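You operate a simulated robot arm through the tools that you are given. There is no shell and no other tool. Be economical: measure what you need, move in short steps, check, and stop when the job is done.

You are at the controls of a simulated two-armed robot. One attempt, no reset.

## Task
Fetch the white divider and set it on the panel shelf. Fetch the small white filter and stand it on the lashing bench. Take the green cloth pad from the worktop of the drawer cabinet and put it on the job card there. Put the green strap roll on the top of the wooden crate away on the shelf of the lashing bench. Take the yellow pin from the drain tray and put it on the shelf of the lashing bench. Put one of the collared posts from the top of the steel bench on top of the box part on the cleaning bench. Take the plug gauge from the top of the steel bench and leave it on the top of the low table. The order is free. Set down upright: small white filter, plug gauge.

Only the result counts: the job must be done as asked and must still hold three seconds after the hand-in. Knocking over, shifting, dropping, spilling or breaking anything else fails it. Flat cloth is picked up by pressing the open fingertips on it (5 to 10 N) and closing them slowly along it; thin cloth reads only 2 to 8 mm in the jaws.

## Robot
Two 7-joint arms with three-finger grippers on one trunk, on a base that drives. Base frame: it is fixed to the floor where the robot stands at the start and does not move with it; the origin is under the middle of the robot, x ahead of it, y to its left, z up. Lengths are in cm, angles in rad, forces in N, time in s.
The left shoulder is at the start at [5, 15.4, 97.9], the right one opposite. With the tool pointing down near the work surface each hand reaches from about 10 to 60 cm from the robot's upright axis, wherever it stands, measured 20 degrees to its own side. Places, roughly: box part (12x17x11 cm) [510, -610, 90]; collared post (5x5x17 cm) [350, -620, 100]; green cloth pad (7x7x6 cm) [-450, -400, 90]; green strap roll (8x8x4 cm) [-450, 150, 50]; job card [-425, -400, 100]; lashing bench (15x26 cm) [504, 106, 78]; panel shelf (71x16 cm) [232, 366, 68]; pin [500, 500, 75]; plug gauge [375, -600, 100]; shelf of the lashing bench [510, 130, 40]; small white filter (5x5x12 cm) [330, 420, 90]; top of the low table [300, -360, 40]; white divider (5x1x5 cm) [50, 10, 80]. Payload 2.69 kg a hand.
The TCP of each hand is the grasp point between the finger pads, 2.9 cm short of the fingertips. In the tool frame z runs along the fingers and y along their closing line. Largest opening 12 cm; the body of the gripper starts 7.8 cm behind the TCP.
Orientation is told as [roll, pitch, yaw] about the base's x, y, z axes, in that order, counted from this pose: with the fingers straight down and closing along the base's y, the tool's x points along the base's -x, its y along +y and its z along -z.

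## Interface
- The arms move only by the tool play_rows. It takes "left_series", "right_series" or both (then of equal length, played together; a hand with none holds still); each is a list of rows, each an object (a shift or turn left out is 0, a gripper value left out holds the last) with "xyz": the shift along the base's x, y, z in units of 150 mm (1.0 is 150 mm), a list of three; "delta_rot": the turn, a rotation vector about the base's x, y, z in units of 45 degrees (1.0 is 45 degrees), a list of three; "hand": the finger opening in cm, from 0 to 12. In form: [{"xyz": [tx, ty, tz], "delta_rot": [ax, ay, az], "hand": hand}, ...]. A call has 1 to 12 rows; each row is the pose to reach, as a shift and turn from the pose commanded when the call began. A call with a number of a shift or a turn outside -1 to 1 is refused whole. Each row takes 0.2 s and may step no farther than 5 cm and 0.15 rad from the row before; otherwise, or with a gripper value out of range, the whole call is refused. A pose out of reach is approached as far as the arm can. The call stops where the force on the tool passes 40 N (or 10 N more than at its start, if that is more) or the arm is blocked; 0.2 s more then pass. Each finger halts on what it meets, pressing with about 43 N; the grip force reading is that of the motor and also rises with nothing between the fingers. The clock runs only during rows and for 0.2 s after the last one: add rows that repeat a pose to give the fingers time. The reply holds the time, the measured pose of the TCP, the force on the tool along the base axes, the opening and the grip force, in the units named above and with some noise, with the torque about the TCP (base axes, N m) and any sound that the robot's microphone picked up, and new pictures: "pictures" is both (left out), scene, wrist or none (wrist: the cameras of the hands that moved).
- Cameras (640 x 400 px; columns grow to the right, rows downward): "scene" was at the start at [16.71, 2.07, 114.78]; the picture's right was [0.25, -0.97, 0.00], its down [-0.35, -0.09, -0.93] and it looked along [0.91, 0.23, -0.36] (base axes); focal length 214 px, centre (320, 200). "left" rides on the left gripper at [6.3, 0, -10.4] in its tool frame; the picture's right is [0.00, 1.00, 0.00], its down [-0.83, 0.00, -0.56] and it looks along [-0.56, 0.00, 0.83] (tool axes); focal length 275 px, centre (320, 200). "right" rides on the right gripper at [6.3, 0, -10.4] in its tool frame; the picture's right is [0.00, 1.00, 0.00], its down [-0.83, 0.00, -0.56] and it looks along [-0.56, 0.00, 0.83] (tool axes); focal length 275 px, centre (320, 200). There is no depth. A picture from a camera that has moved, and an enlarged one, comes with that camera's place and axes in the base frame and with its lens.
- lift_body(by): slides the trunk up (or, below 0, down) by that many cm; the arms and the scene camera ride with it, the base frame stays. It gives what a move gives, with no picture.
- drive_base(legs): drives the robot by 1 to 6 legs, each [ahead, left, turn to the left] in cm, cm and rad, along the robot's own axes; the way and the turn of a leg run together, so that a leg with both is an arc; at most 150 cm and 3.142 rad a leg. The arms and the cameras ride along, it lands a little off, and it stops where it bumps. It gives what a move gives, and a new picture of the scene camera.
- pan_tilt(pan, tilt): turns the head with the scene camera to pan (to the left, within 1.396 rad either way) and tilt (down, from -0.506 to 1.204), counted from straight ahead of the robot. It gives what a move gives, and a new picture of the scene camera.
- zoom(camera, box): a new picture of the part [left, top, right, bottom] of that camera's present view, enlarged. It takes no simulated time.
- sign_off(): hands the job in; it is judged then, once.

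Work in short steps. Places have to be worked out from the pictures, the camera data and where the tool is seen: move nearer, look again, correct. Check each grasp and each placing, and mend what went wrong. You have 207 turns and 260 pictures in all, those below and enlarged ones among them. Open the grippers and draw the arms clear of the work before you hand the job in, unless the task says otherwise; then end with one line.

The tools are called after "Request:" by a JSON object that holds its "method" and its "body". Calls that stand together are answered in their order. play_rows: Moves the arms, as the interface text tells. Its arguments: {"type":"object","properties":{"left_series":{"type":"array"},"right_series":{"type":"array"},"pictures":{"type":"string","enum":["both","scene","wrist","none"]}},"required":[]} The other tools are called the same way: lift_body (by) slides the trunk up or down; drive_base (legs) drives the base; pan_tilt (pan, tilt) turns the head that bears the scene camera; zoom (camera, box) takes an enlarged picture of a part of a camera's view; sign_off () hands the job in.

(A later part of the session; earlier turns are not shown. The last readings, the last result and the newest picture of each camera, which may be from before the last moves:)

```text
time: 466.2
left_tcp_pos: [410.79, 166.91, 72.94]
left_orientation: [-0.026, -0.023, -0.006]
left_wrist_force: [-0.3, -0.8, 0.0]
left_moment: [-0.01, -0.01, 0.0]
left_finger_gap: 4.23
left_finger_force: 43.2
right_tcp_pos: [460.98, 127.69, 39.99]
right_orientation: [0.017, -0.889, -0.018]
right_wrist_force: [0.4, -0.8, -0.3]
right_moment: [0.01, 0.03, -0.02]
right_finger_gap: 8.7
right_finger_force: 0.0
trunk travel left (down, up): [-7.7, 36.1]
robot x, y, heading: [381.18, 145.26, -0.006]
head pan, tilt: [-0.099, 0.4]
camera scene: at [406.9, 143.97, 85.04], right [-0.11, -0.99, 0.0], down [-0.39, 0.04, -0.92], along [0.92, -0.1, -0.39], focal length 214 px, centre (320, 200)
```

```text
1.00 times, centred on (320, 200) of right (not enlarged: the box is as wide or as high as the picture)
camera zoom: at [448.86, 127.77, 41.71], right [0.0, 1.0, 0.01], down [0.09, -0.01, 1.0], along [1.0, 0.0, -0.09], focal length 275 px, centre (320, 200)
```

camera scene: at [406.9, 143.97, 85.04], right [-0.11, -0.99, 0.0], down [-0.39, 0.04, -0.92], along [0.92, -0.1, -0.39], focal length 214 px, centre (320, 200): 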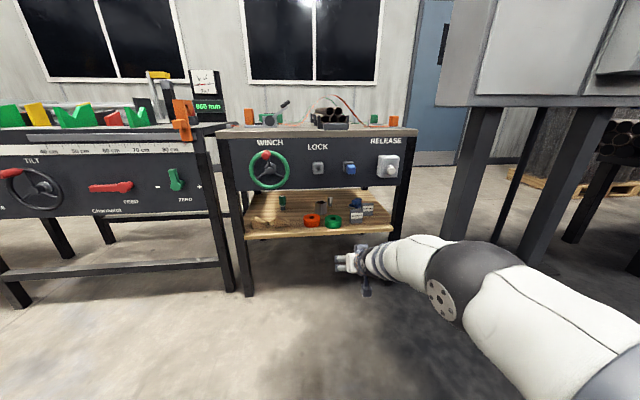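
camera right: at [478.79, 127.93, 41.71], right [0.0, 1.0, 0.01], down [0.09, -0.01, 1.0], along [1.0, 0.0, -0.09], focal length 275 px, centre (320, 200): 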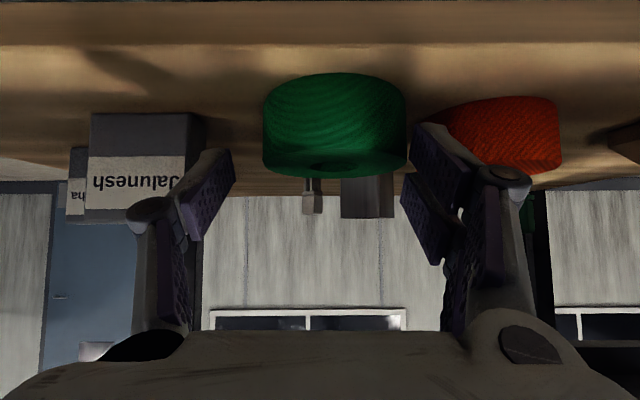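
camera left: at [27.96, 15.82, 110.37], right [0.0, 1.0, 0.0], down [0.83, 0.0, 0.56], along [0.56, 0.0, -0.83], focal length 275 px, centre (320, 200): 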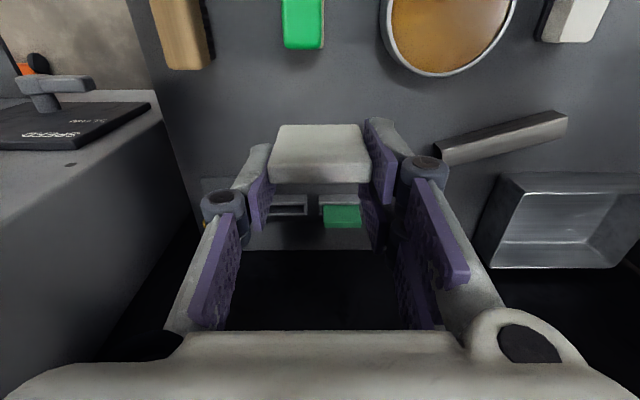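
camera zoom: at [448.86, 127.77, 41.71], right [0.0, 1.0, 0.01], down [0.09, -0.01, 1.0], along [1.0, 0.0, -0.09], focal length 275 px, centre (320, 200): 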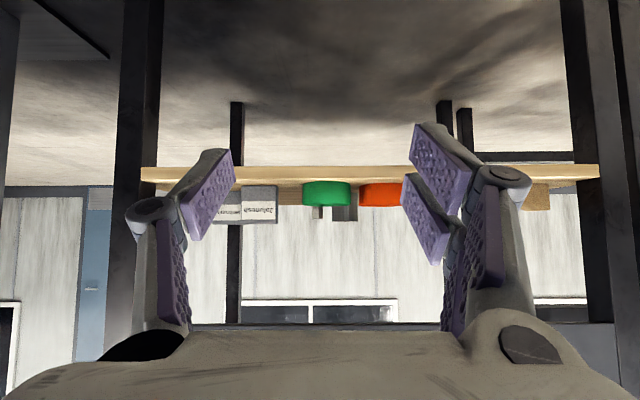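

Strap roll is done. I raise the trunk and bring the right tool back upright while drawing it in.

Request:
{"method": "lift_body", "body": {"by": 21}}

Request:
{"method": "play_rows", "body": {"right_series": [{"xyz": [-0.15, 0, 0.16], "delta_rot": [0, 0.17, 0]}, {"xyz": [-0.3, 0, 0.32], "delta_rot": [0, 0.34, 0]}, {"xyz": [-0.45, 0, 0.48], "delta_rot": [0, 0.51, 0]}, {"xyz": [-0.6, 0, 0.64], "delta_rot": [0, 0.68, 0]}, {"xyz": [-0.75, 0, 0.8], "delta_rot": [0, 0.85, 0]}, {"xyz": [-0.9, 0, 0.96], "delta_rot": [0, 1.0, 0]}, {"xyz": [-0.98, 0, 0.98], "delta_rot": [0, 1.0, 0]}], "pictures": "none"}}

Request:
{"method": "play_rows", "body": {"right_series": [{"xyz": [-0.2, 0, 0.2], "delta_rot": [-0.02, 0.14, 0]}, {"xyz": [-0.4, 0, 0.4], "delta_rot": [-0.02, 0.14, 0.02]}, {"xyz": [-0.6, 0, 0.6], "delta_rot": [-0.02, 0.14, 0.02]}, {"xyz": [-0.8, 0, 0.8], "delta_rot": [-0.02, 0.14, 0.02]}, {"xyz": [-0.98, 0, 0.8], "delta_rot": [-0.02, 0.14, 0.02]}], "pictures": "none"}}

Request:
{"method": "drive_base", "body": {"legs": [[0, 45, 0], [0, 0, 1.57]]}}

Request:
{"method": "pan_tilt", "body": {"pan": 0.5, "tilt": 0.25}}

```text
time: 468.4
left_tcp_pos: [410.82, 166.98, 93.97]
left_orientation: [-0.028, -0.022, -0.007]
left_wrist_force: [-0.2, 0.1, -0.3]
left_moment: [-0.01, -0.02, 0.0]
left_finger_gap: 4.22
left_finger_force: 42.8
right_tcp_pos: [461.91, 127.65, 73.49]
right_orientation: [0.02, -1.063, -0.02]
right_wrist_force: [-0.2, -0.5, -0.7]
right_moment: [0.0, 0.01, 0.02]
right_finger_gap: 8.7
right_finger_force: 0.1
trunk travel left (down, up): [-28.7, 15.1]
robot x, y, heading: [380.85, 145.2, -0.008]
head pan, tilt: [-0.099, 0.4]
```

```text
time: 470.0
left_tcp_pos: [410.73, 166.89, 93.99]
left_orientation: [-0.029, -0.022, -0.007]
left_wrist_force: [-0.2, 0.2, -0.4]
left_moment: [0.02, 0.01, 0.01]
left_finger_gap: 4.23
left_finger_force: 43.2
right_tcp_pos: [446.65, 127.63, 88.05]
right_orientation: [0.006, -0.278, -0.011]
right_wrist_force: [-1.7, -0.2, -0.1]
right_moment: [0.01, -0.02, -0.04]
right_finger_gap: 8.67
right_finger_force: 0.0
right hand out of reach, approached as far as the arm can: row 5, 6, 7
trunk travel left (down, up): [-28.7, 15.1]
robot x, y, heading: [381.39, 145.3, -0.007]
head pan, tilt: [-0.099, 0.4]
```

```text
time: 471.2
left_tcp_pos: [410.93, 167.0, 93.87]
left_orientation: [-0.027, -0.023, -0.006]
left_wrist_force: [-0.7, -0.4, -0.2]
left_moment: [0.01, 0.0, -0.01]
left_finger_gap: 4.25
left_finger_force: 43.3
right_tcp_pos: [437.42, 128.11, 100.94]
right_orientation: [-0.011, -0.166, 0.009]
right_wrist_force: [0.1, -0.1, 0.4]
right_moment: [-0.01, 0.03, 0.04]
right_finger_gap: 8.73
right_finger_force: 0.0
right hand out of reach, approached as far as the arm can: row 1, 2, 3, 4, 5
trunk travel left (down, up): [-28.7, 15.1]
robot x, y, heading: [381.15, 145.74, -0.008]
head pan, tilt: [-0.099, 0.4]
```

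```text
time: 479.0
left_tcp_pos: [360.08, 219.86, 93.91]
left_orientation: [-0.028, -0.023, 1.56]
left_wrist_force: [-1.2, 0.3, -0.1]
left_moment: [0.02, 0.0, -0.01]
left_finger_gap: 4.23
left_finger_force: 42.8
right_tcp_pos: [399.19, 246.39, 100.94]
right_orientation: [-0.013, -0.168, 1.575]
right_wrist_force: [0.4, -0.1, 0.4]
right_moment: [0.0, -0.01, 0.05]
right_finger_gap: 8.7
right_finger_force: 0.0
trunk travel left (down, up): [-28.7, 15.1]
robot x, y, heading: [381.56, 190.01, 1.561]
head pan, tilt: [-0.099, 0.4]
camera scene: at [382.79, 208.86, 107.77], right [0.99, -0.11, 0.0], down [-0.04, -0.39, -0.92], along [0.1, 0.92, -0.39], focal length 214 px, centre (320, 200)
```

scene: 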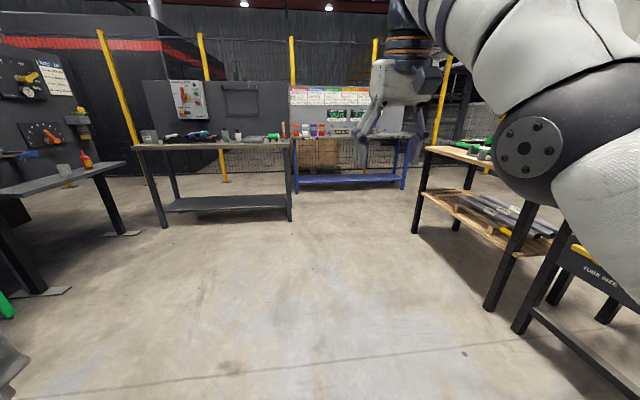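

```text
time: 480.0
left_tcp_pos: [360.17, 219.94, 93.97]
left_orientation: [-0.027, -0.025, 1.561]
left_wrist_force: [-0.4, 0.2, 0.6]
left_moment: [0.01, 0.02, -0.04]
left_finger_gap: 4.19
left_finger_force: 43.1
right_tcp_pos: [399.36, 246.17, 100.99]
right_orientation: [-0.012, -0.166, 1.573]
right_wrist_force: [0.4, 0.8, 0.1]
right_moment: [0.0, 0.04, 0.02]
right_finger_gap: 8.67
right_finger_force: 0.0
trunk travel left (down, up): [-28.7, 15.1]
robot x, y, heading: [381.55, 190.57, 1.558]
head pan, tilt: [0.499, 0.25]
camera scene: at [377.4, 207.91, 109.16], right [0.88, 0.47, 0.0], down [0.12, -0.22, -0.97], along [-0.45, 0.86, -0.25], focal length 214 px, centre (320, 200)
```

scene: 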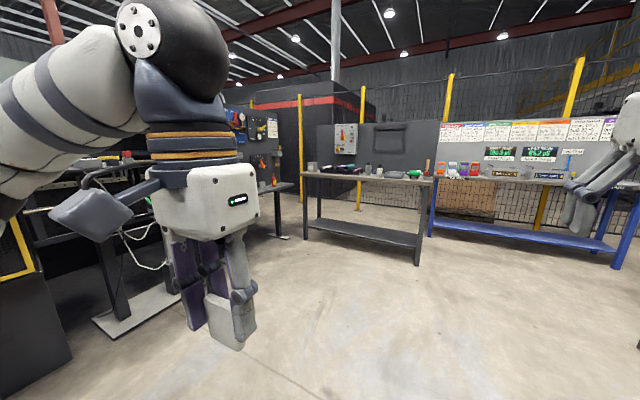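

The panel shelf is at the left, the dark bench with the filter ahead, and the blue bench with the tray further right. I drive to y about 352 and turn west toward the panel shelf.

Request:
{"method": "drive_base", "body": {"legs": [[110, 20, 0], [50, 20, 0], [0, 0, 1.58]]}}

Request:
{"method": "pan_tilt", "body": {"pan": 0.0, "tilt": 0.35}}

```text
time: 492.2
left_tcp_pos: [314.35, 326.1, 93.93]
left_orientation: [-0.026, -0.025, -3.132]
left_wrist_force: [-1.4, -0.3, 0.6]
left_moment: [-0.01, 0.02, 0.01]
left_finger_gap: 4.24
left_finger_force: 43.0
right_tcp_pos: [287.28, 364.85, 101.02]
right_orientation: [-0.012, -0.165, -3.118]
right_wrist_force: [0.6, -0.3, 0.4]
right_moment: [0.0, -0.02, 0.0]
right_finger_gap: 8.68
right_finger_force: 0.0
trunk travel left (down, up): [-28.7, 15.1]
robot x, y, heading: [343.73, 348.17, -3.136]
head pan, tilt: [0.499, 0.25]
camera scene: at [325.8, 343.46, 109.16], right [-0.49, 0.87, 0.0], down [0.22, 0.12, -0.97], along [-0.85, -0.47, -0.25], focal length 214 px, centre (320, 200)
```

scene: 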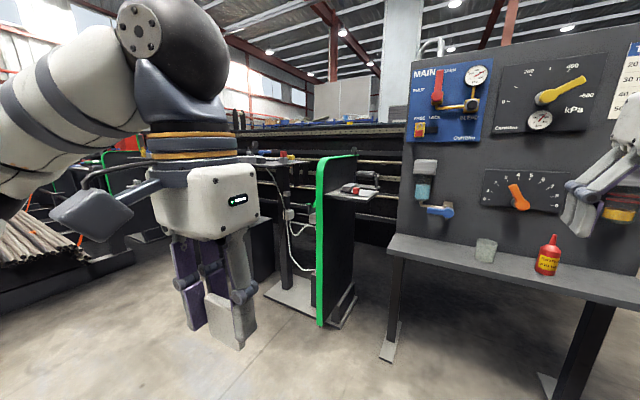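

```text
time: 493.1
left_tcp_pos: [314.46, 326.22, 93.95]
left_orientation: [-0.028, -0.024, -3.135]
left_wrist_force: [0.0, 0.4, -0.5]
left_moment: [-0.02, 0.0, -0.02]
left_finger_gap: 4.24
left_finger_force: 42.6
right_tcp_pos: [287.32, 364.83, 100.99]
right_orientation: [-0.012, -0.167, -3.121]
right_wrist_force: [0.2, 0.0, 0.2]
right_moment: [0.0, -0.01, 0.01]
right_finger_gap: 8.7
right_finger_force: 0.1
trunk travel left (down, up): [-28.7, 15.1]
robot x, y, heading: [343.66, 347.94, -3.134]
head pan, tilt: [0.0, 0.351]
camera scene: at [324.65, 347.91, 108.22], right [-0.01, 1.0, 0.0], down [0.34, 0.0, -0.94], along [-0.94, -0.01, -0.34], focal length 214 px, centre (320, 200)
```

scene: 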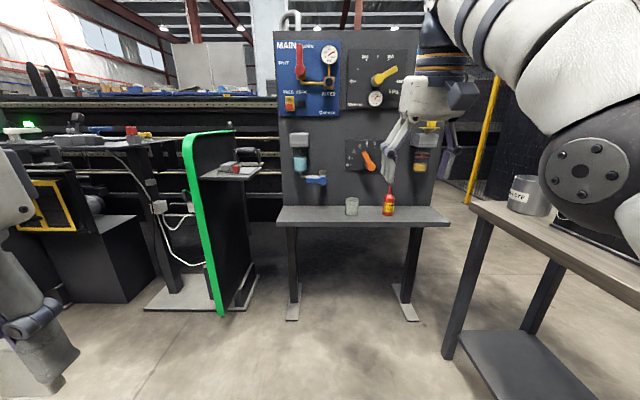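

The shelf top is near z 68, spanning x 228–244 and y 330–401, and its left part (y 332–355) is free. I retract and straighten the right hand and level the left, then approach.

Request:
{"method": "play_rows", "body": {"right_series": [{"xyz": [0.25, 0, -0.1], "delta_rot": [-0.015, -0.05, 0]}, {"xyz": [0.5, 0, -0.2], "delta_rot": [-0.015, -0.1, 0]}, {"xyz": [0.75, 0, -0.3], "delta_rot": [-0.015, -0.15, 0]}, {"xyz": [0.98, 0, -0.4], "delta_rot": [-0.015, -0.21, 0]}, {"xyz": [0.98, 0, -0.4], "delta_rot": [-0.015, -0.21, 0]}], "left_series": [{"xyz": [-0.1, 0, 0], "delta_rot": [-0.034, -0.031, 0]}, {"xyz": [-0.2, 0, 0], "delta_rot": [-0.034, -0.031, 0]}, {"xyz": [-0.3, 0, 0], "delta_rot": [-0.034, -0.031, 0]}, {"xyz": [-0.4, 0, 0], "delta_rot": [-0.034, -0.031, 0]}, {"xyz": [-0.4, 0, 0], "delta_rot": [-0.034, -0.031, 0]}], "pictures": "none"}}

Request:
{"method": "drive_base", "body": {"legs": [[0, -13, 0], [54, 0, 0]]}}

Request:
{"method": "pan_tilt", "body": {"pan": 0.2, "tilt": 0.7}}

```text
time: 494.3
left_tcp_pos: [308.25, 326.31, 93.89]
left_orientation: [0.001, -0.001, -3.134]
left_wrist_force: [-0.4, -0.2, -0.3]
left_moment: [-0.03, -0.01, -0.05]
left_finger_gap: 4.23
left_finger_force: 42.8
right_tcp_pos: [293.25, 367.98, 98.26]
right_orientation: [0.006, 0.001, -3.12]
right_wrist_force: [-0.8, -0.2, -0.3]
right_moment: [-0.06, -0.02, 0.02]
right_finger_gap: 8.7
right_finger_force: 0.1
right hand out of reach, approached as far as the arm can: row 1, 2, 3, 4, 5
trunk travel left (down, up): [-28.7, 15.1]
robot x, y, heading: [343.65, 348.27, -3.131]
head pan, tilt: [0.0, 0.351]
```

```text
time: 498.8
left_tcp_pos: [253.66, 338.71, 93.88]
left_orientation: [-0.002, 0.0, -3.134]
left_wrist_force: [-0.1, -0.3, 0.5]
left_moment: [-0.01, -0.02, -0.01]
left_finger_gap: 4.26
left_finger_force: 42.9
right_tcp_pos: [238.35, 380.3, 98.19]
right_orientation: [0.003, 0.0, -3.119]
right_wrist_force: [0.6, 0.3, 0.4]
right_moment: [-0.04, 0.03, -0.01]
right_finger_gap: 8.71
right_finger_force: 0.1
trunk travel left (down, up): [-28.7, 15.1]
robot x, y, heading: [289.03, 360.71, -3.129]
head pan, tilt: [0.0, 0.351]
camera scene: at [269.79, 360.52, 108.21], right [-0.01, 1.0, 0.0], down [0.34, 0.0, -0.94], along [-0.94, -0.01, -0.34], focal length 214 px, centre (320, 200)
```

scene: 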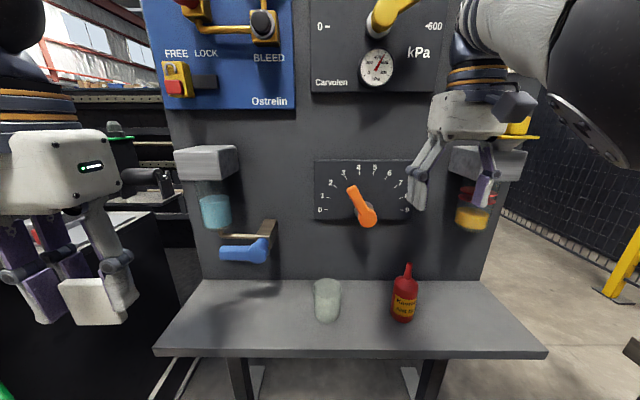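

```text
time: 499.6
left_tcp_pos: [253.63, 338.68, 94.05]
left_orientation: [-0.001, 0.001, -3.132]
left_wrist_force: [0.5, 0.0, 0.4]
left_moment: [0.03, 0.04, 0.0]
left_finger_gap: 4.23
left_finger_force: 43.3
right_tcp_pos: [238.29, 380.3, 98.1]
right_orientation: [0.003, -0.001, -3.12]
right_wrist_force: [0.2, -0.9, 0.6]
right_moment: [0.02, 0.02, 0.01]
right_finger_gap: 8.72
right_finger_force: 0.0
trunk travel left (down, up): [-28.7, 15.1]
robot x, y, heading: [288.44, 360.91, -3.134]
head pan, tilt: [0.201, 0.7]
camera scene: at [270.82, 358.83, 105.09], right [-0.21, 0.98, 0.0], down [0.63, 0.13, -0.77], along [-0.75, -0.16, -0.64], focal length 214 px, centre (320, 200)
```

scene: 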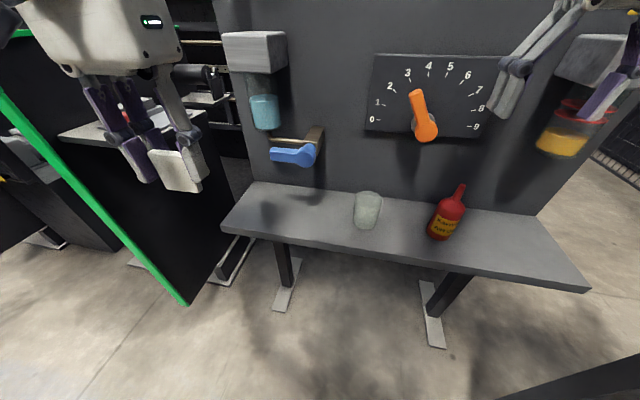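

Shelf front edge is at x 243.5, glass at (235, 362), and valve fittings protrude above around y 340–348. I'll stand the divider at about (239.5, 351), so I move the left hand over that point.

Request:
{"method": "play_rows", "body": {"left_series": [{"xyz": [-0.1, 0.2, -0.1]}, {"xyz": [-0.3, 0.4, -0.2]}, {"xyz": [-0.5, 0.6, -0.3]}, {"xyz": [-0.72, 0.8, -0.4]}, {"xyz": [-0.94, 0.82, -0.6]}, {"xyz": [-0.94, 0.82, -0.8]}, {"xyz": [-0.94, 0.82, -0.98]}, {"xyz": [-0.94, 0.82, -0.98]}], "pictures": "both"}}

```text
time: 501.4
left_tcp_pos: [239.28, 350.77, 79.18]
left_orientation: [-0.001, -0.001, -3.133]
left_wrist_force: [-0.1, -0.6, 0.0]
left_moment: [-0.01, -0.01, -0.02]
left_finger_gap: 4.25
left_finger_force: 43.0
right_tcp_pos: [238.22, 380.33, 98.12]
right_orientation: [0.003, 0.0, -3.118]
right_wrist_force: [-0.1, -0.4, -0.2]
right_moment: [0.01, 0.02, -0.01]
right_finger_gap: 8.69
right_finger_force: 0.1
trunk travel left (down, up): [-28.7, 15.1]
robot x, y, heading: [288.82, 361.04, -3.13]
head pan, tilt: [0.201, 0.7]
camera scene: at [270.83, 358.83, 105.08], right [-0.21, 0.98, 0.0], down [0.63, 0.13, -0.77], along [-0.75, -0.16, -0.64], focal length 214 px, centre (320, 200)
camera left: at [245.58, 350.81, 89.61], right [0.0, -1.0, 0.0], down [-0.83, 0.0, 0.56], along [-0.56, 0.0, -0.83], focal length 275 px, centre (320, 200)
```

scene: 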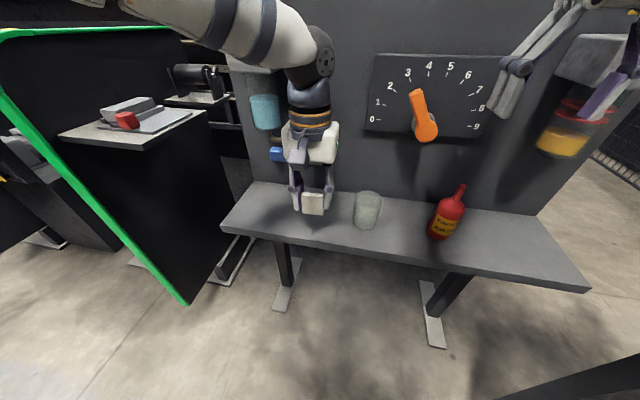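
left: 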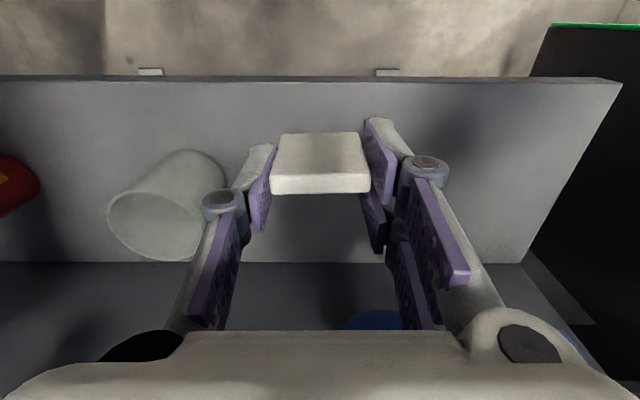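

Shelf front edge is at x 241.6 by this view, so I go 2 cm deeper and lower toward the shelf.

Request:
{"method": "play_rows", "body": {"left_series": [{"xyz": [-0.13, -0.03, 0]}, {"xyz": [-0.13, -0.03, -0.15]}, {"xyz": [-0.13, -0.03, -0.28]}, {"xyz": [-0.13, -0.03, -0.34]}, {"xyz": [-0.13, -0.03, -0.34]}], "pictures": "wrist"}}

```text
time: 501.8
left_tcp_pos: [237.91, 350.67, 79.07]
left_orientation: [-0.002, 0.014, -3.13]
left_wrist_force: [15.0, 0.1, 5.6]
left_moment: [-0.17, 0.88, 0.37]
left_finger_gap: 4.19
left_finger_force: 43.3
right_tcp_pos: [238.46, 380.28, 98.09]
right_orientation: [0.005, -0.002, -3.12]
right_wrist_force: [-0.9, -0.5, 0.2]
right_moment: [0.02, -0.01, 0.01]
right_finger_gap: 8.71
right_finger_force: 0.0
trunk travel left (down, up): [-28.7, 15.1]
robot x, y, heading: [288.94, 360.77, -3.133]
head pan, tilt: [0.201, 0.7]
stopped in row 2 (left hand): the force on the tool passed its limit at 45 N (the readings are from after the stop); the commanded pose is now the measured one
camera left: at [244.12, 350.5, 89.68], right [0.01, -1.0, 0.0], down [-0.84, -0.01, 0.54], along [-0.54, 0.0, -0.84], focal length 275 px, centre (320, 200)
```

left: 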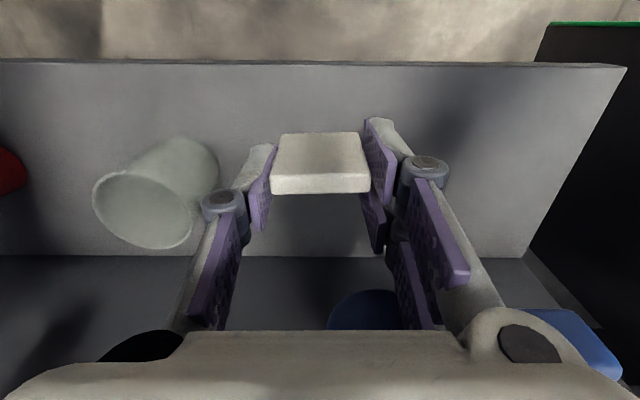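

The gripper body touched the valve handle, so I back off to x about 239.7 and lower there.

Request:
{"method": "play_rows", "body": {"left_series": [{"xyz": [0.12, 0.03, 0.0], "delta_rot": [0, 0.015, 0]}, {"xyz": [0.12, 0.03, -0.15], "delta_rot": [0, 0.015, 0]}, {"xyz": [0.12, 0.03, -0.26], "delta_rot": [0, 0.015, 0]}, {"xyz": [0.12, 0.03, -0.3], "delta_rot": [0, 0.015, 0]}, {"xyz": [0.12, 0.03, -0.3], "delta_rot": [0, 0.015, 0]}], "pictures": "both"}}

```text
time: 502.6
left_tcp_pos: [239.26, 351.91, 76.08]
left_orientation: [-0.012, -0.019, 3.14]
left_wrist_force: [-0.2, 13.4, 3.9]
left_moment: [-1.27, 0.22, -0.6]
left_finger_gap: 4.24
left_finger_force: 42.7
right_tcp_pos: [238.32, 380.51, 98.09]
right_orientation: [0.006, 0.0, -3.119]
right_wrist_force: [0.4, -0.3, -0.7]
right_moment: [0.05, 0.03, -0.05]
right_finger_gap: 8.7
right_finger_force: 0.1
trunk travel left (down, up): [-28.7, 15.1]
robot x, y, heading: [288.76, 360.89, -3.135]
head pan, tilt: [0.201, 0.7]
stopped in row 3 (left hand): the force on the tool passed its limit at 43 N (the readings are from after the stop); the commanded pose is now the measured one
camera scene: at [270.81, 358.95, 105.06], right [-0.21, 0.98, 0.0], down [0.63, 0.13, -0.76], along [-0.75, -0.16, -0.64], focal length 214 px, centre (320, 200)
camera left: at [245.77, 351.63, 86.35], right [-0.01, -1.0, -0.01], down [-0.82, 0.0, 0.57], along [-0.57, 0.01, -0.82], focal length 275 px, centre (320, 200)
```

scene: 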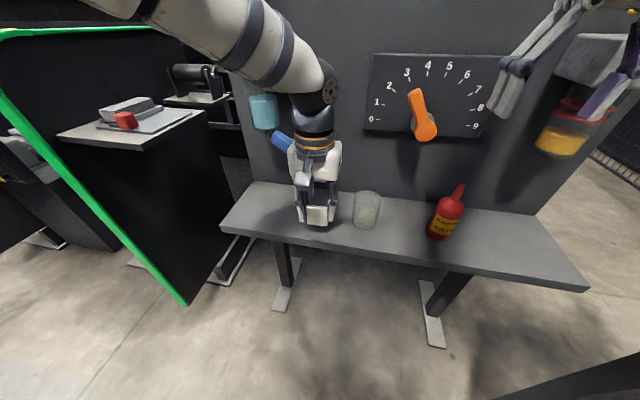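
left: 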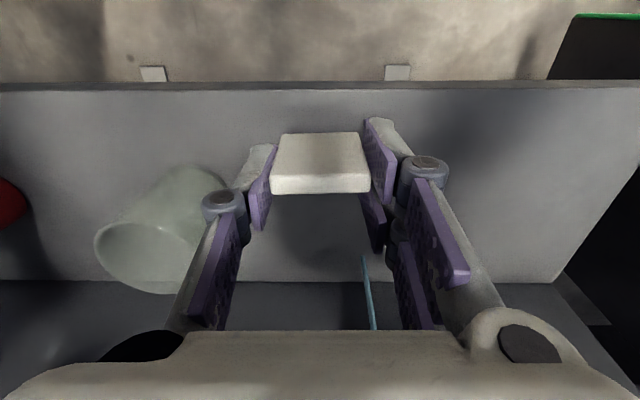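

A cyan thread appears in the wrist view and the blue lever looks turned, so I may have opened that drain valve. I look closely right away.

Request:
{"method": "zoom", "body": {"camera": "scene", "box": [200, 70, 400, 240]}}

Request:
{"method": "zoom", "body": {"camera": "left", "box": [240, 180, 560, 380]}}

```text
2.35 times, centred on (300, 155) of scene
camera zoom: at [270.81, 358.95, 105.06], right [-0.21, 0.98, 0.0], down [0.63, 0.13, -0.76], along [-0.75, -0.16, -0.64], focal length 505 px, centre (367, 306)
```

zoom: 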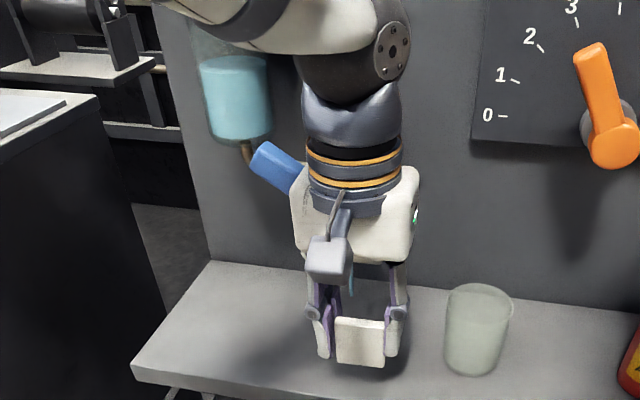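

```text
2.00 times, centred on (400, 280) of left
camera zoom: at [245.77, 351.63, 86.35], right [-0.01, -1.0, -0.01], down [-0.82, 0.0, 0.57], along [-0.57, 0.01, -0.82], focal length 551 px, centre (160, 40)
```

zoom: 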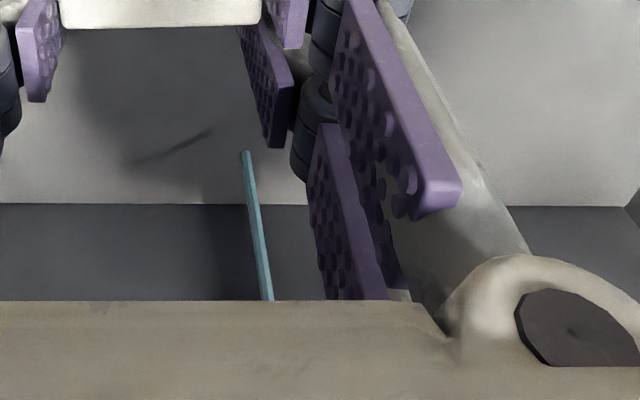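

The lever has been turned and fluid is flowing. I pull the hand straight away from the wall and look at the lever so I can turn it back.

Request:
{"method": "play_rows", "body": {"left_series": [{"xyz": [0.3, 0.0, 0.0]}, {"xyz": [0.6, 0.0, 0.2]}], "pictures": "scene"}}

Request:
{"method": "zoom", "body": {"camera": "scene", "box": [220, 60, 380, 240]}}

```text
refused: row 2 steps farther than a row can; nothing moved
```

```text
2.22 times, centred on (300, 150) of scene
camera zoom: at [270.81, 358.95, 105.06], right [-0.21, 0.98, 0.0], down [0.63, 0.13, -0.76], along [-0.75, -0.16, -0.64], focal length 477 px, centre (364, 311)
```

zoom: 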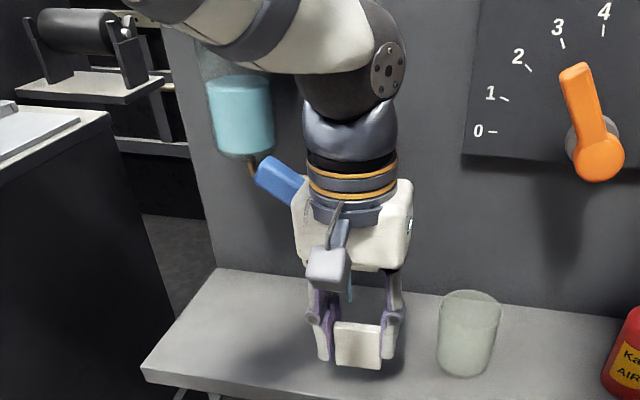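

Request:
{"method": "play_rows", "body": {"left_series": [{"xyz": [0.3, 0.0, 0.0]}, {"xyz": [0.58, 0.0, 0.0]}], "pictures": "scene"}}

Request:
{"method": "zoom", "body": {"camera": "scene", "box": [220, 60, 380, 240]}}

```text
time: 503.2
left_tcp_pos: [247.92, 351.56, 75.97]
left_orientation: [-0.01, -0.018, -3.139]
left_wrist_force: [1.0, -1.0, -0.7]
left_moment: [-0.02, 0.0, -0.01]
left_finger_gap: 4.25
left_finger_force: 43.5
right_tcp_pos: [238.38, 380.43, 98.13]
right_orientation: [0.003, -0.002, -3.12]
right_wrist_force: [-0.3, 0.4, 0.6]
right_moment: [0.02, 0.0, -0.03]
right_finger_gap: 8.7
right_finger_force: 0.0
trunk travel left (down, up): [-28.7, 15.1]
robot x, y, heading: [288.6, 361.07, -3.133]
head pan, tilt: [0.201, 0.7]
camera scene: at [270.85, 358.85, 105.08], right [-0.21, 0.98, 0.0], down [0.63, 0.13, -0.77], along [-0.75, -0.16, -0.64], focal length 214 px, centre (320, 200)
```

scene: 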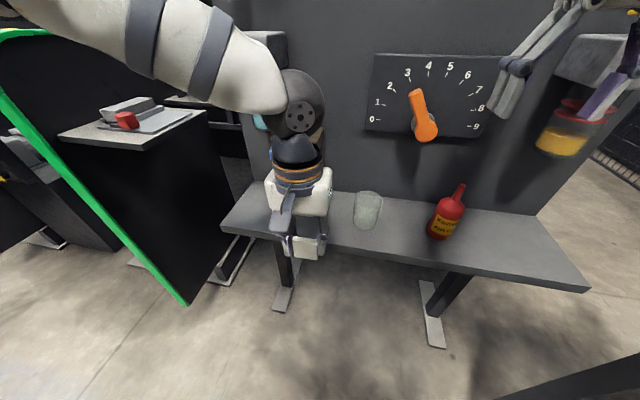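

```text
2.22 times, centred on (300, 150) of scene
camera zoom: at [270.85, 358.85, 105.08], right [-0.21, 0.98, 0.0], down [0.63, 0.13, -0.77], along [-0.75, -0.16, -0.64], focal length 477 px, centre (364, 311)
```

zoom: 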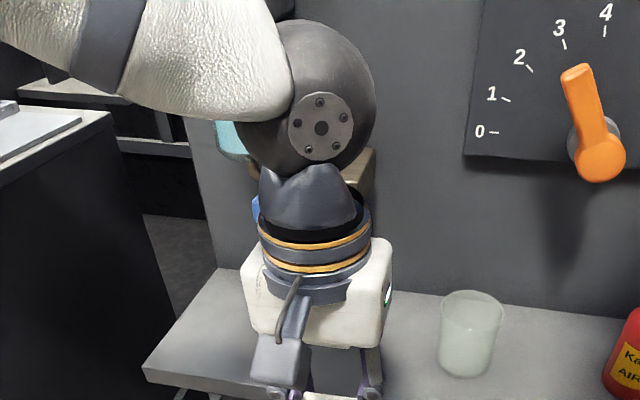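

The arm covers the lever, so I use the left wrist camera to see whether the stream persists.

Request:
{"method": "zoom", "body": {"camera": "left", "box": [0, 0, 640, 400]}}

```text
1.00 times, centred on (320, 200) of left (not enlarged: the box is as wide or as high as the picture)
camera zoom: at [254.35, 351.34, 86.35], right [0.0, -1.0, -0.01], down [-0.82, 0.0, 0.57], along [-0.57, 0.01, -0.82], focal length 275 px, centre (320, 200)
```

zoom: 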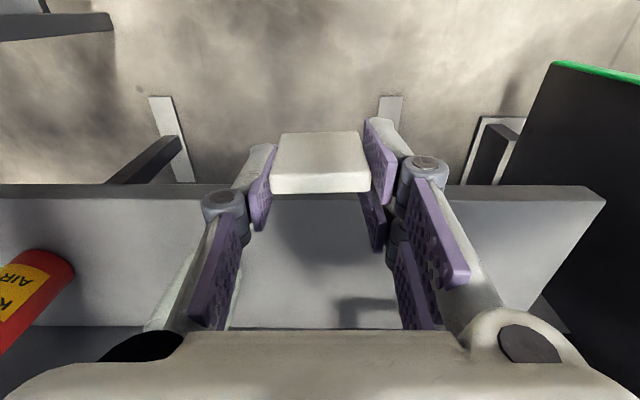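

No stream or puddle is visible now. I withdraw the left hand further to see the lever itself.

Request:
{"method": "play_rows", "body": {"left_series": [{"xyz": [0.2, -0.25, 0.0]}, {"xyz": [0.4, -0.5, 0.0]}, {"xyz": [0.45, -0.8, 0.0]}], "pictures": "scene"}}

Request:
{"method": "zoom", "body": {"camera": "scene", "box": [200, 20, 400, 240]}}

```text
time: 504.0
left_tcp_pos: [254.42, 339.32, 75.87]
left_orientation: [-0.011, -0.019, -3.141]
left_wrist_force: [0.1, -1.3, 0.9]
left_moment: [0.02, -0.03, -0.01]
left_finger_gap: 4.23
left_finger_force: 42.9
right_tcp_pos: [238.43, 380.39, 98.21]
right_orientation: [0.004, 0.0, -3.119]
right_wrist_force: [0.3, 0.0, -0.2]
right_moment: [0.03, 0.01, -0.02]
right_finger_gap: 8.7
right_finger_force: 0.0
trunk travel left (down, up): [-28.7, 15.1]
robot x, y, heading: [288.78, 360.68, -3.134]
head pan, tilt: [0.201, 0.7]
camera scene: at [270.84, 358.81, 105.08], right [-0.21, 0.98, 0.0], down [0.63, 0.13, -0.77], along [-0.75, -0.16, -0.64], focal length 214 px, centre (320, 200)
```

scene: 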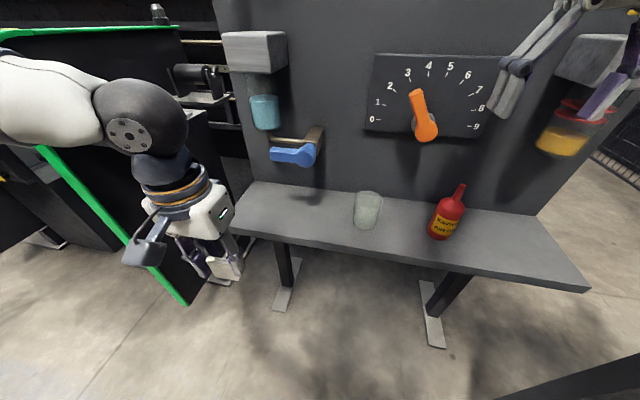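

```text
1.82 times, centred on (300, 130) of scene
camera zoom: at [270.84, 358.81, 105.08], right [-0.21, 0.98, 0.0], down [0.63, 0.13, -0.77], along [-0.75, -0.16, -0.64], focal length 390 px, centre (356, 327)
```

zoom: 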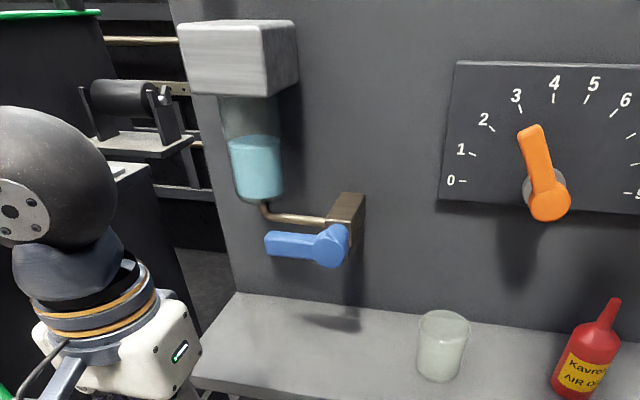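

The lever sprang back to its original place and the shelf looks dry. I choose another spot clear of fittings: between glass and red bottle at y about 370. I back off and shift the base right so that spot lies in front of the left hand.

Request:
{"method": "drive_base", "body": {"legs": [[-14, 0, 0], [0, -20, 0]]}}

Request:
{"method": "play_rows", "body": {"left_series": [{"xyz": [0, 0.1, 0.2], "delta_rot": [-0.014, -0.024, -0.01]}, {"xyz": [0, 0.3, 0.3], "delta_rot": [-0.014, -0.024, -0.01]}, {"xyz": [0, 0.5, 0.4], "delta_rot": [-0.014, -0.024, -0.01]}, {"xyz": [0, 0.7, 0.5], "delta_rot": [-0.014, -0.024, -0.01]}, {"xyz": [0, 0.74, 0.5], "delta_rot": [-0.014, -0.024, -0.01]}], "right_series": [{"xyz": [0.1, 0.1, 0]}, {"xyz": [0.2, 0.2, 0]}, {"xyz": [0.3, 0.3, 0]}, {"xyz": [0.4, 0.4, 0]}, {"xyz": [0.4, 0.4, 0]}], "pictures": "none"}}

Request:
{"method": "pan_tilt", "body": {"pan": 0.0, "tilt": 0.55}}

```text
time: 507.1
left_tcp_pos: [268.44, 359.51, 75.89]
left_orientation: [-0.01, -0.018, -3.139]
left_wrist_force: [0.5, -0.5, -0.3]
left_moment: [-0.02, 0.0, 0.02]
left_finger_gap: 4.26
left_finger_force: 43.0
right_tcp_pos: [252.37, 400.46, 98.18]
right_orientation: [0.005, -0.001, -3.12]
right_wrist_force: [-0.7, 1.3, -0.3]
right_moment: [-0.02, -0.03, -0.02]
right_finger_gap: 8.69
right_finger_force: 0.1
trunk travel left (down, up): [-28.7, 15.1]
robot x, y, heading: [302.78, 381.23, -3.135]
head pan, tilt: [0.201, 0.7]
camera scene: at [284.81, 378.96, 105.08], right [-0.21, 0.98, 0.0], down [0.63, 0.13, -0.76], along [-0.75, -0.16, -0.64], focal length 214 px, centre (320, 200)
```

scene: 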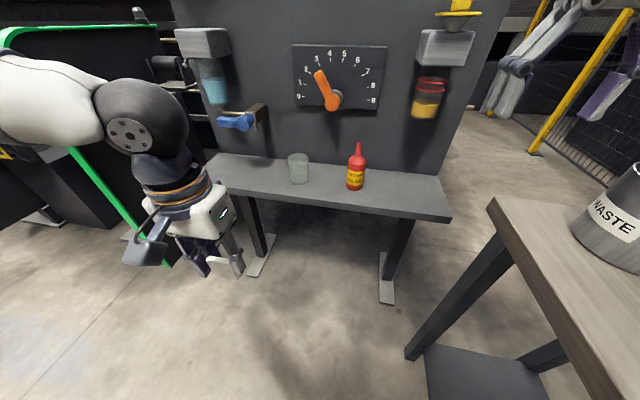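

```text
time: 508.3
left_tcp_pos: [268.46, 370.71, 83.5]
left_orientation: [0.002, -0.001, 3.135]
left_wrist_force: [-0.4, 0.0, -0.1]
left_moment: [0.0, 0.01, 0.01]
left_finger_gap: 4.22
left_finger_force: 43.0
right_tcp_pos: [256.43, 408.06, 99.32]
right_orientation: [0.004, 0.002, -3.119]
right_wrist_force: [0.1, -0.2, 0.5]
right_moment: [0.01, -0.01, 0.03]
right_finger_gap: 8.68
right_finger_force: 0.2
right hand out of reach, approached as far as the arm can: row 1, 2, 3, 4, 5
trunk travel left (down, up): [-28.7, 15.1]
robot x, y, heading: [303.01, 381.31, -3.134]
head pan, tilt: [0.201, 0.7]
```

```text
time: 509.1
left_tcp_pos: [268.34, 370.63, 83.38]
left_orientation: [-0.002, 0.0, 3.134]
left_wrist_force: [0.6, 0.2, -0.2]
left_moment: [0.0, 0.02, -0.01]
left_finger_gap: 4.22
left_finger_force: 43.3
right_tcp_pos: [256.47, 407.91, 99.3]
right_orientation: [0.004, 0.0, -3.12]
right_wrist_force: [0.4, 0.3, -0.1]
right_moment: [-0.02, -0.02, 0.0]
right_finger_gap: 8.7
right_finger_force: 0.1
trunk travel left (down, up): [-28.7, 15.1]
robot x, y, heading: [302.78, 381.28, -3.132]
head pan, tilt: [0.0, 0.55]
camera scene: at [284.14, 380.62, 106.39], right [-0.01, 1.0, 0.0], down [0.52, 0.0, -0.85], along [-0.85, -0.01, -0.52], focal length 214 px, centre (320, 200)
```

scene: 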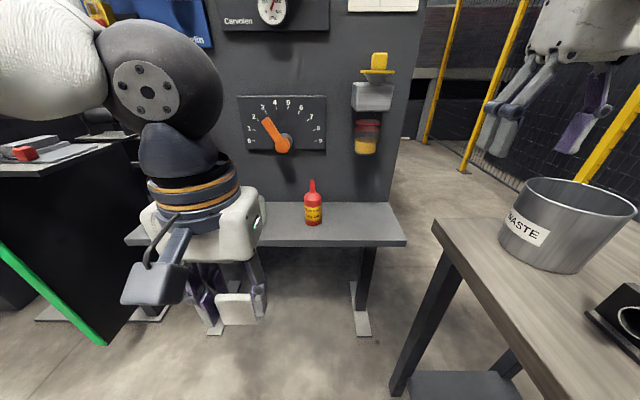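

There's space at y about 370, with the knob above only protruding a little. I raise the right hand away from the waste bucket, drive forward 13 cm, and pre-lower the left hand.

Request:
{"method": "play_rows", "body": {"left_series": [{"xyz": [0, 0, -0.15]}, {"xyz": [0, -0.02, -0.3]}, {"xyz": [0, -0.02, -0.45]}, {"xyz": [0, -0.02, -0.45]}], "right_series": [{"xyz": [0, 0, 0.25]}, {"xyz": [0, 0, 0.5]}, {"xyz": [0, 0, 0.7]}, {"xyz": [0, 0, 0.7]}], "pictures": "none"}}

Request:
{"method": "drive_base", "body": {"legs": [[13, 0, 0]]}}

Request:
{"method": "zoom", "body": {"camera": "left", "box": [0, 0, 640, 400]}}

```text
time: 510.1
left_tcp_pos: [268.27, 370.29, 76.65]
left_orientation: [0.0, 0.0, 3.134]
left_wrist_force: [-0.5, 1.0, 0.2]
left_moment: [-0.03, -0.03, 0.02]
left_finger_gap: 4.23
left_finger_force: 42.7
right_tcp_pos: [256.29, 408.38, 103.15]
right_orientation: [0.003, -0.001, -3.12]
right_wrist_force: [0.4, 0.0, -0.5]
right_moment: [0.01, 0.02, -0.02]
right_finger_gap: 8.7
right_finger_force: 0.1
right hand out of reach, approached as far as the arm can: row 2, 3, 4
trunk travel left (down, up): [-28.7, 15.1]
robot x, y, heading: [302.79, 381.2, -3.139]
head pan, tilt: [0.0, 0.55]
```

```text
time: 511.3
left_tcp_pos: [255.58, 370.28, 76.56]
left_orientation: [-0.001, 0.002, 3.132]
left_wrist_force: [0.3, -0.5, -0.5]
left_moment: [-0.01, -0.06, -0.05]
left_finger_gap: 4.25
left_finger_force: 43.0
right_tcp_pos: [243.58, 408.39, 103.13]
right_orientation: [0.004, -0.003, -3.123]
right_wrist_force: [-0.5, 0.5, 0.3]
right_moment: [-0.01, -0.07, 0.01]
right_finger_gap: 8.74
right_finger_force: 0.0
trunk travel left (down, up): [-28.7, 15.1]
robot x, y, heading: [290.23, 380.57, -3.134]
head pan, tilt: [0.0, 0.55]
camera scene: at [271.43, 380.58, 106.38], right [-0.01, 1.0, 0.0], down [0.52, 0.0, -0.85], along [-0.85, 0.0, -0.52], focal length 214 px, centre (320, 200)
```

scene: 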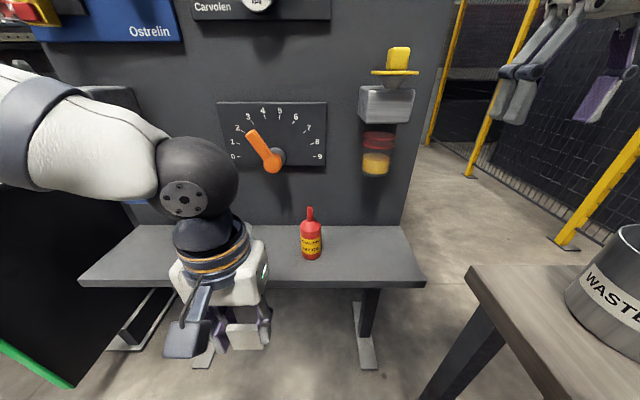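

```text
1.00 times, centred on (320, 200) of left (not enlarged: the box is as wide or as high as the picture)
camera zoom: at [261.9, 370.16, 87.03], right [-0.01, -1.0, 0.0], down [-0.83, 0.01, 0.56], along [-0.55, 0.01, -0.83], focal length 275 px, centre (320, 200)
```

zoom: 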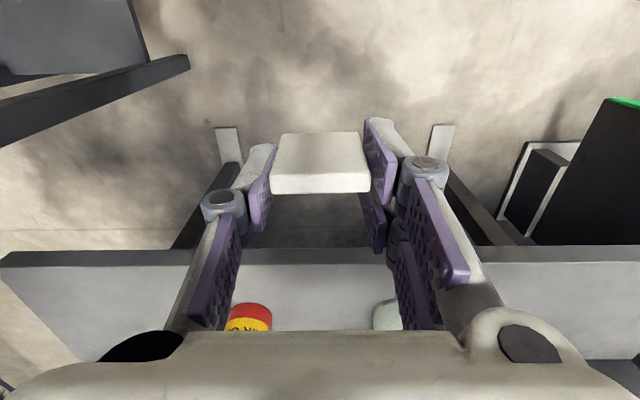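

The divider lines up with the gap between the bottle and the glass. I advance to x about 240.

Request:
{"method": "play_rows", "body": {"left_series": [{"xyz": [-0.3, 0, 0]}, {"xyz": [-0.6, 0, 0]}, {"xyz": [-0.85, 0, 0]}, {"xyz": [-0.98, 0, 0]}, {"xyz": [-0.98, 0, 0]}], "pictures": "both"}}

```text
time: 512.5
left_tcp_pos: [240.95, 370.3, 76.48]
left_orientation: [-0.001, 0.0, 3.133]
left_wrist_force: [-0.6, -0.2, -0.4]
left_moment: [-0.02, 0.04, -0.02]
left_finger_gap: 4.24
left_finger_force: 42.2
right_tcp_pos: [243.68, 408.32, 103.1]
right_orientation: [0.002, -0.003, -3.121]
right_wrist_force: [0.2, 0.0, 0.8]
right_moment: [-0.01, 0.03, 0.0]
right_finger_gap: 8.68
right_finger_force: 0.1
trunk travel left (down, up): [-28.7, 15.1]
robot x, y, heading: [290.14, 381.16, -3.138]
head pan, tilt: [0.0, 0.55]
camera scene: at [271.5, 380.58, 106.4], right [-0.01, 1.0, 0.0], down [0.52, 0.0, -0.85], along [-0.85, 0.0, -0.52], focal length 214 px, centre (320, 200)
camera left: at [247.26, 370.19, 87.01], right [-0.01, -1.0, 0.0], down [-0.83, 0.01, 0.56], along [-0.56, 0.01, -0.83], focal length 275 px, centre (320, 200)
```

scene: 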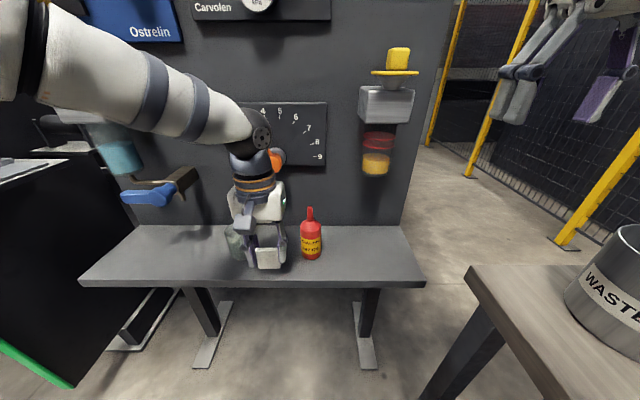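
left: 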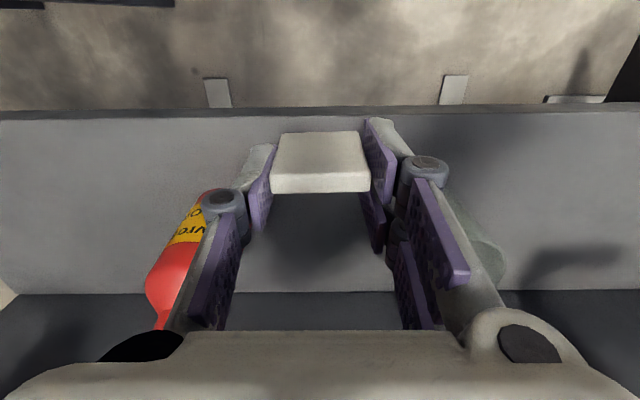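

Shelf edge is at 241.5, so I go 2.3 cm deeper, shift 0.6 cm toward the glass side, and lower gently.

Request:
{"method": "play_rows", "body": {"left_series": [{"xyz": [-0.08, -0.04, 0]}, {"xyz": [-0.15, -0.04, 0]}, {"xyz": [-0.15, -0.04, -0.07]}, {"xyz": [-0.15, -0.04, -0.13]}, {"xyz": [-0.15, -0.04, -0.16]}, {"xyz": [-0.15, -0.04, -0.16]}], "pictures": "wrist"}}

```text
time: 513.9
left_tcp_pos: [238.74, 369.66, 74.28]
left_orientation: [0.001, 0.0, 3.132]
left_wrist_force: [0.3, 0.4, 0.1]
left_moment: [-0.02, 0.0, 0.05]
left_finger_gap: 4.24
left_finger_force: 42.9
right_tcp_pos: [243.63, 408.41, 103.1]
right_orientation: [0.004, -0.001, -3.122]
right_wrist_force: [0.5, -0.8, -0.3]
right_moment: [0.01, -0.01, 0.02]
right_finger_gap: 8.68
right_finger_force: 0.0
trunk travel left (down, up): [-28.7, 15.1]
robot x, y, heading: [290.4, 380.73, -3.135]
head pan, tilt: [0.0, 0.55]
camera left: at [245.05, 369.54, 84.67], right [-0.01, -1.0, 0.0], down [-0.83, 0.01, 0.56], along [-0.56, 0.01, -0.83], focal length 275 px, centre (320, 200)
```

left: 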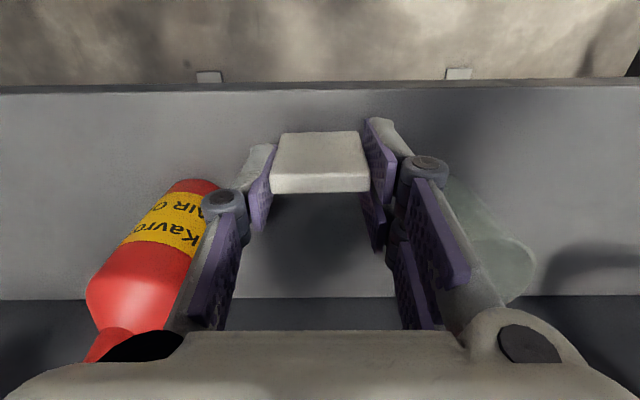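

No contact yet. I lower further in small steps.

Request:
{"method": "play_rows", "body": {"left_series": [{"xyz": [0, 0, -0.03]}, {"xyz": [0, 0, -0.06]}, {"xyz": [0, 0, -0.08]}, {"xyz": [0, 0, -0.08]}], "pictures": "none"}}

```text
time: 514.9
left_tcp_pos: [238.68, 369.69, 72.78]
left_orientation: [0.001, -0.001, 3.134]
left_wrist_force: [0.8, 0.5, -0.8]
left_moment: [-0.02, -0.02, 0.0]
left_finger_gap: 4.22
left_finger_force: 43.1
right_tcp_pos: [243.69, 408.47, 103.18]
right_orientation: [0.004, -0.002, -3.123]
right_wrist_force: [-1.3, 0.2, -0.3]
right_moment: [0.0, 0.0, -0.01]
right_finger_gap: 8.7
right_finger_force: 0.0
trunk travel left (down, up): [-28.7, 15.1]
robot x, y, heading: [290.22, 381.06, -3.134]
head pan, tilt: [0.0, 0.55]
```

Request:
{"method": "play_rows", "body": {"left_series": [{"xyz": [0, 0, -0.03]}, {"xyz": [0, 0, -0.06]}, {"xyz": [0, 0, -0.09]}, {"xyz": [0, 0, -0.12]}, {"xyz": [0, 0, -0.12]}], "pictures": "wrist"}}

```text
time: 515.6
left_tcp_pos: [238.6, 369.55, 72.72]
left_orientation: [-0.002, -0.011, 3.134]
left_wrist_force: [6.3, -1.0, 21.9]
left_moment: [-0.07, -0.36, 0.07]
left_finger_gap: 4.22
left_finger_force: 43.1
right_tcp_pos: [243.84, 408.35, 103.21]
right_orientation: [0.004, -0.004, -3.12]
right_wrist_force: [-0.6, 0.5, 0.3]
right_moment: [0.01, -0.01, 0.0]
right_finger_gap: 8.7
right_finger_force: 0.1
trunk travel left (down, up): [-28.7, 15.1]
robot x, y, heading: [290.21, 380.72, -3.138]
head pan, tilt: [0.0, 0.55]
stopped in row 3 (left hand): the force on the tool passed its limit at 41 N (the readings are from after the stop); the commanded pose is now the measured one
camera left: at [245.02, 369.52, 83.06], right [-0.01, -1.0, 0.0], down [-0.83, 0.01, 0.56], along [-0.56, 0.01, -0.83], focal length 275 px, centre (320, 200)
```

left: 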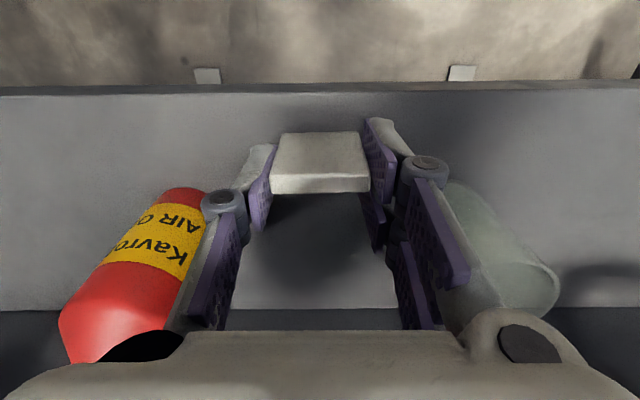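

Contact reached. I ease up slightly, release a little at a time, and lift straight up.

Request:
{"method": "play_rows", "body": {"left_series": [{"xyz": [0, 0, 0.005], "delta_rot": [0, 0.012, 0]}, {"xyz": [0, 0, 0.005], "delta_rot": [0, 0.012, 0], "hand": 4.6}, {"xyz": [0, 0, 0.005], "delta_rot": [0, 0.012, 0], "hand": 5.1}, {"xyz": [0, 0, 0.005], "delta_rot": [0, 0.012, 0], "hand": 5.1}, {"xyz": [0, 0, 0.15], "delta_rot": [0, 0.012, 0]}, {"xyz": [0, 0, 0.4], "delta_rot": [0, 0.012, 0]}, {"xyz": [0, 0, 0.6], "delta_rot": [0, 0.012, 0]}], "pictures": "both"}}

```text
time: 517.2
left_tcp_pos: [238.56, 369.88, 81.43]
left_orientation: [-0.002, -0.014, 3.132]
left_wrist_force: [0.3, 0.8, 0.1]
left_moment: [0.01, 0.0, 0.0]
left_finger_gap: 5.09
left_finger_force: 0.0
right_tcp_pos: [243.66, 408.3, 103.21]
right_orientation: [0.005, -0.001, -3.123]
right_wrist_force: [0.0, -0.1, -0.4]
right_moment: [0.0, -0.02, 0.01]
right_finger_gap: 8.72
right_finger_force: 0.0
trunk travel left (down, up): [-28.7, 15.1]
robot x, y, heading: [290.11, 380.82, -3.135]
head pan, tilt: [0.0, 0.55]
camera scene: at [271.51, 380.54, 106.39], right [-0.01, 1.0, 0.0], down [0.52, 0.0, -0.85], along [-0.85, 0.0, -0.52], focal length 214 px, centre (320, 200)
camera left: at [245.11, 369.51, 91.76], right [-0.01, -1.0, 0.0], down [-0.82, 0.01, 0.57], along [-0.57, 0.01, -0.82], focal length 275 px, centre (320, 200)
```

scene: 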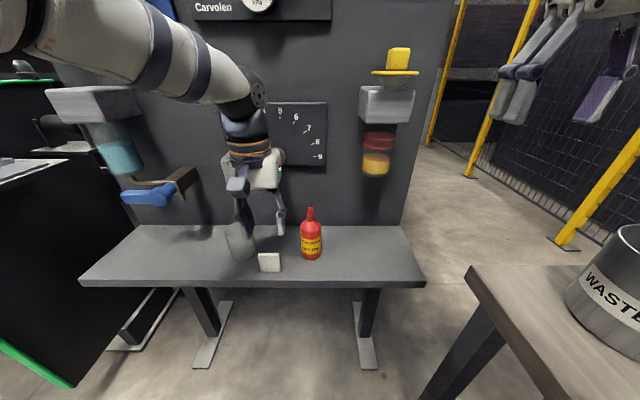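
left: 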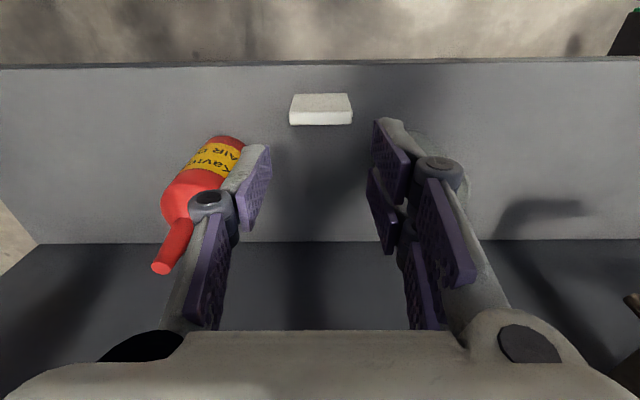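

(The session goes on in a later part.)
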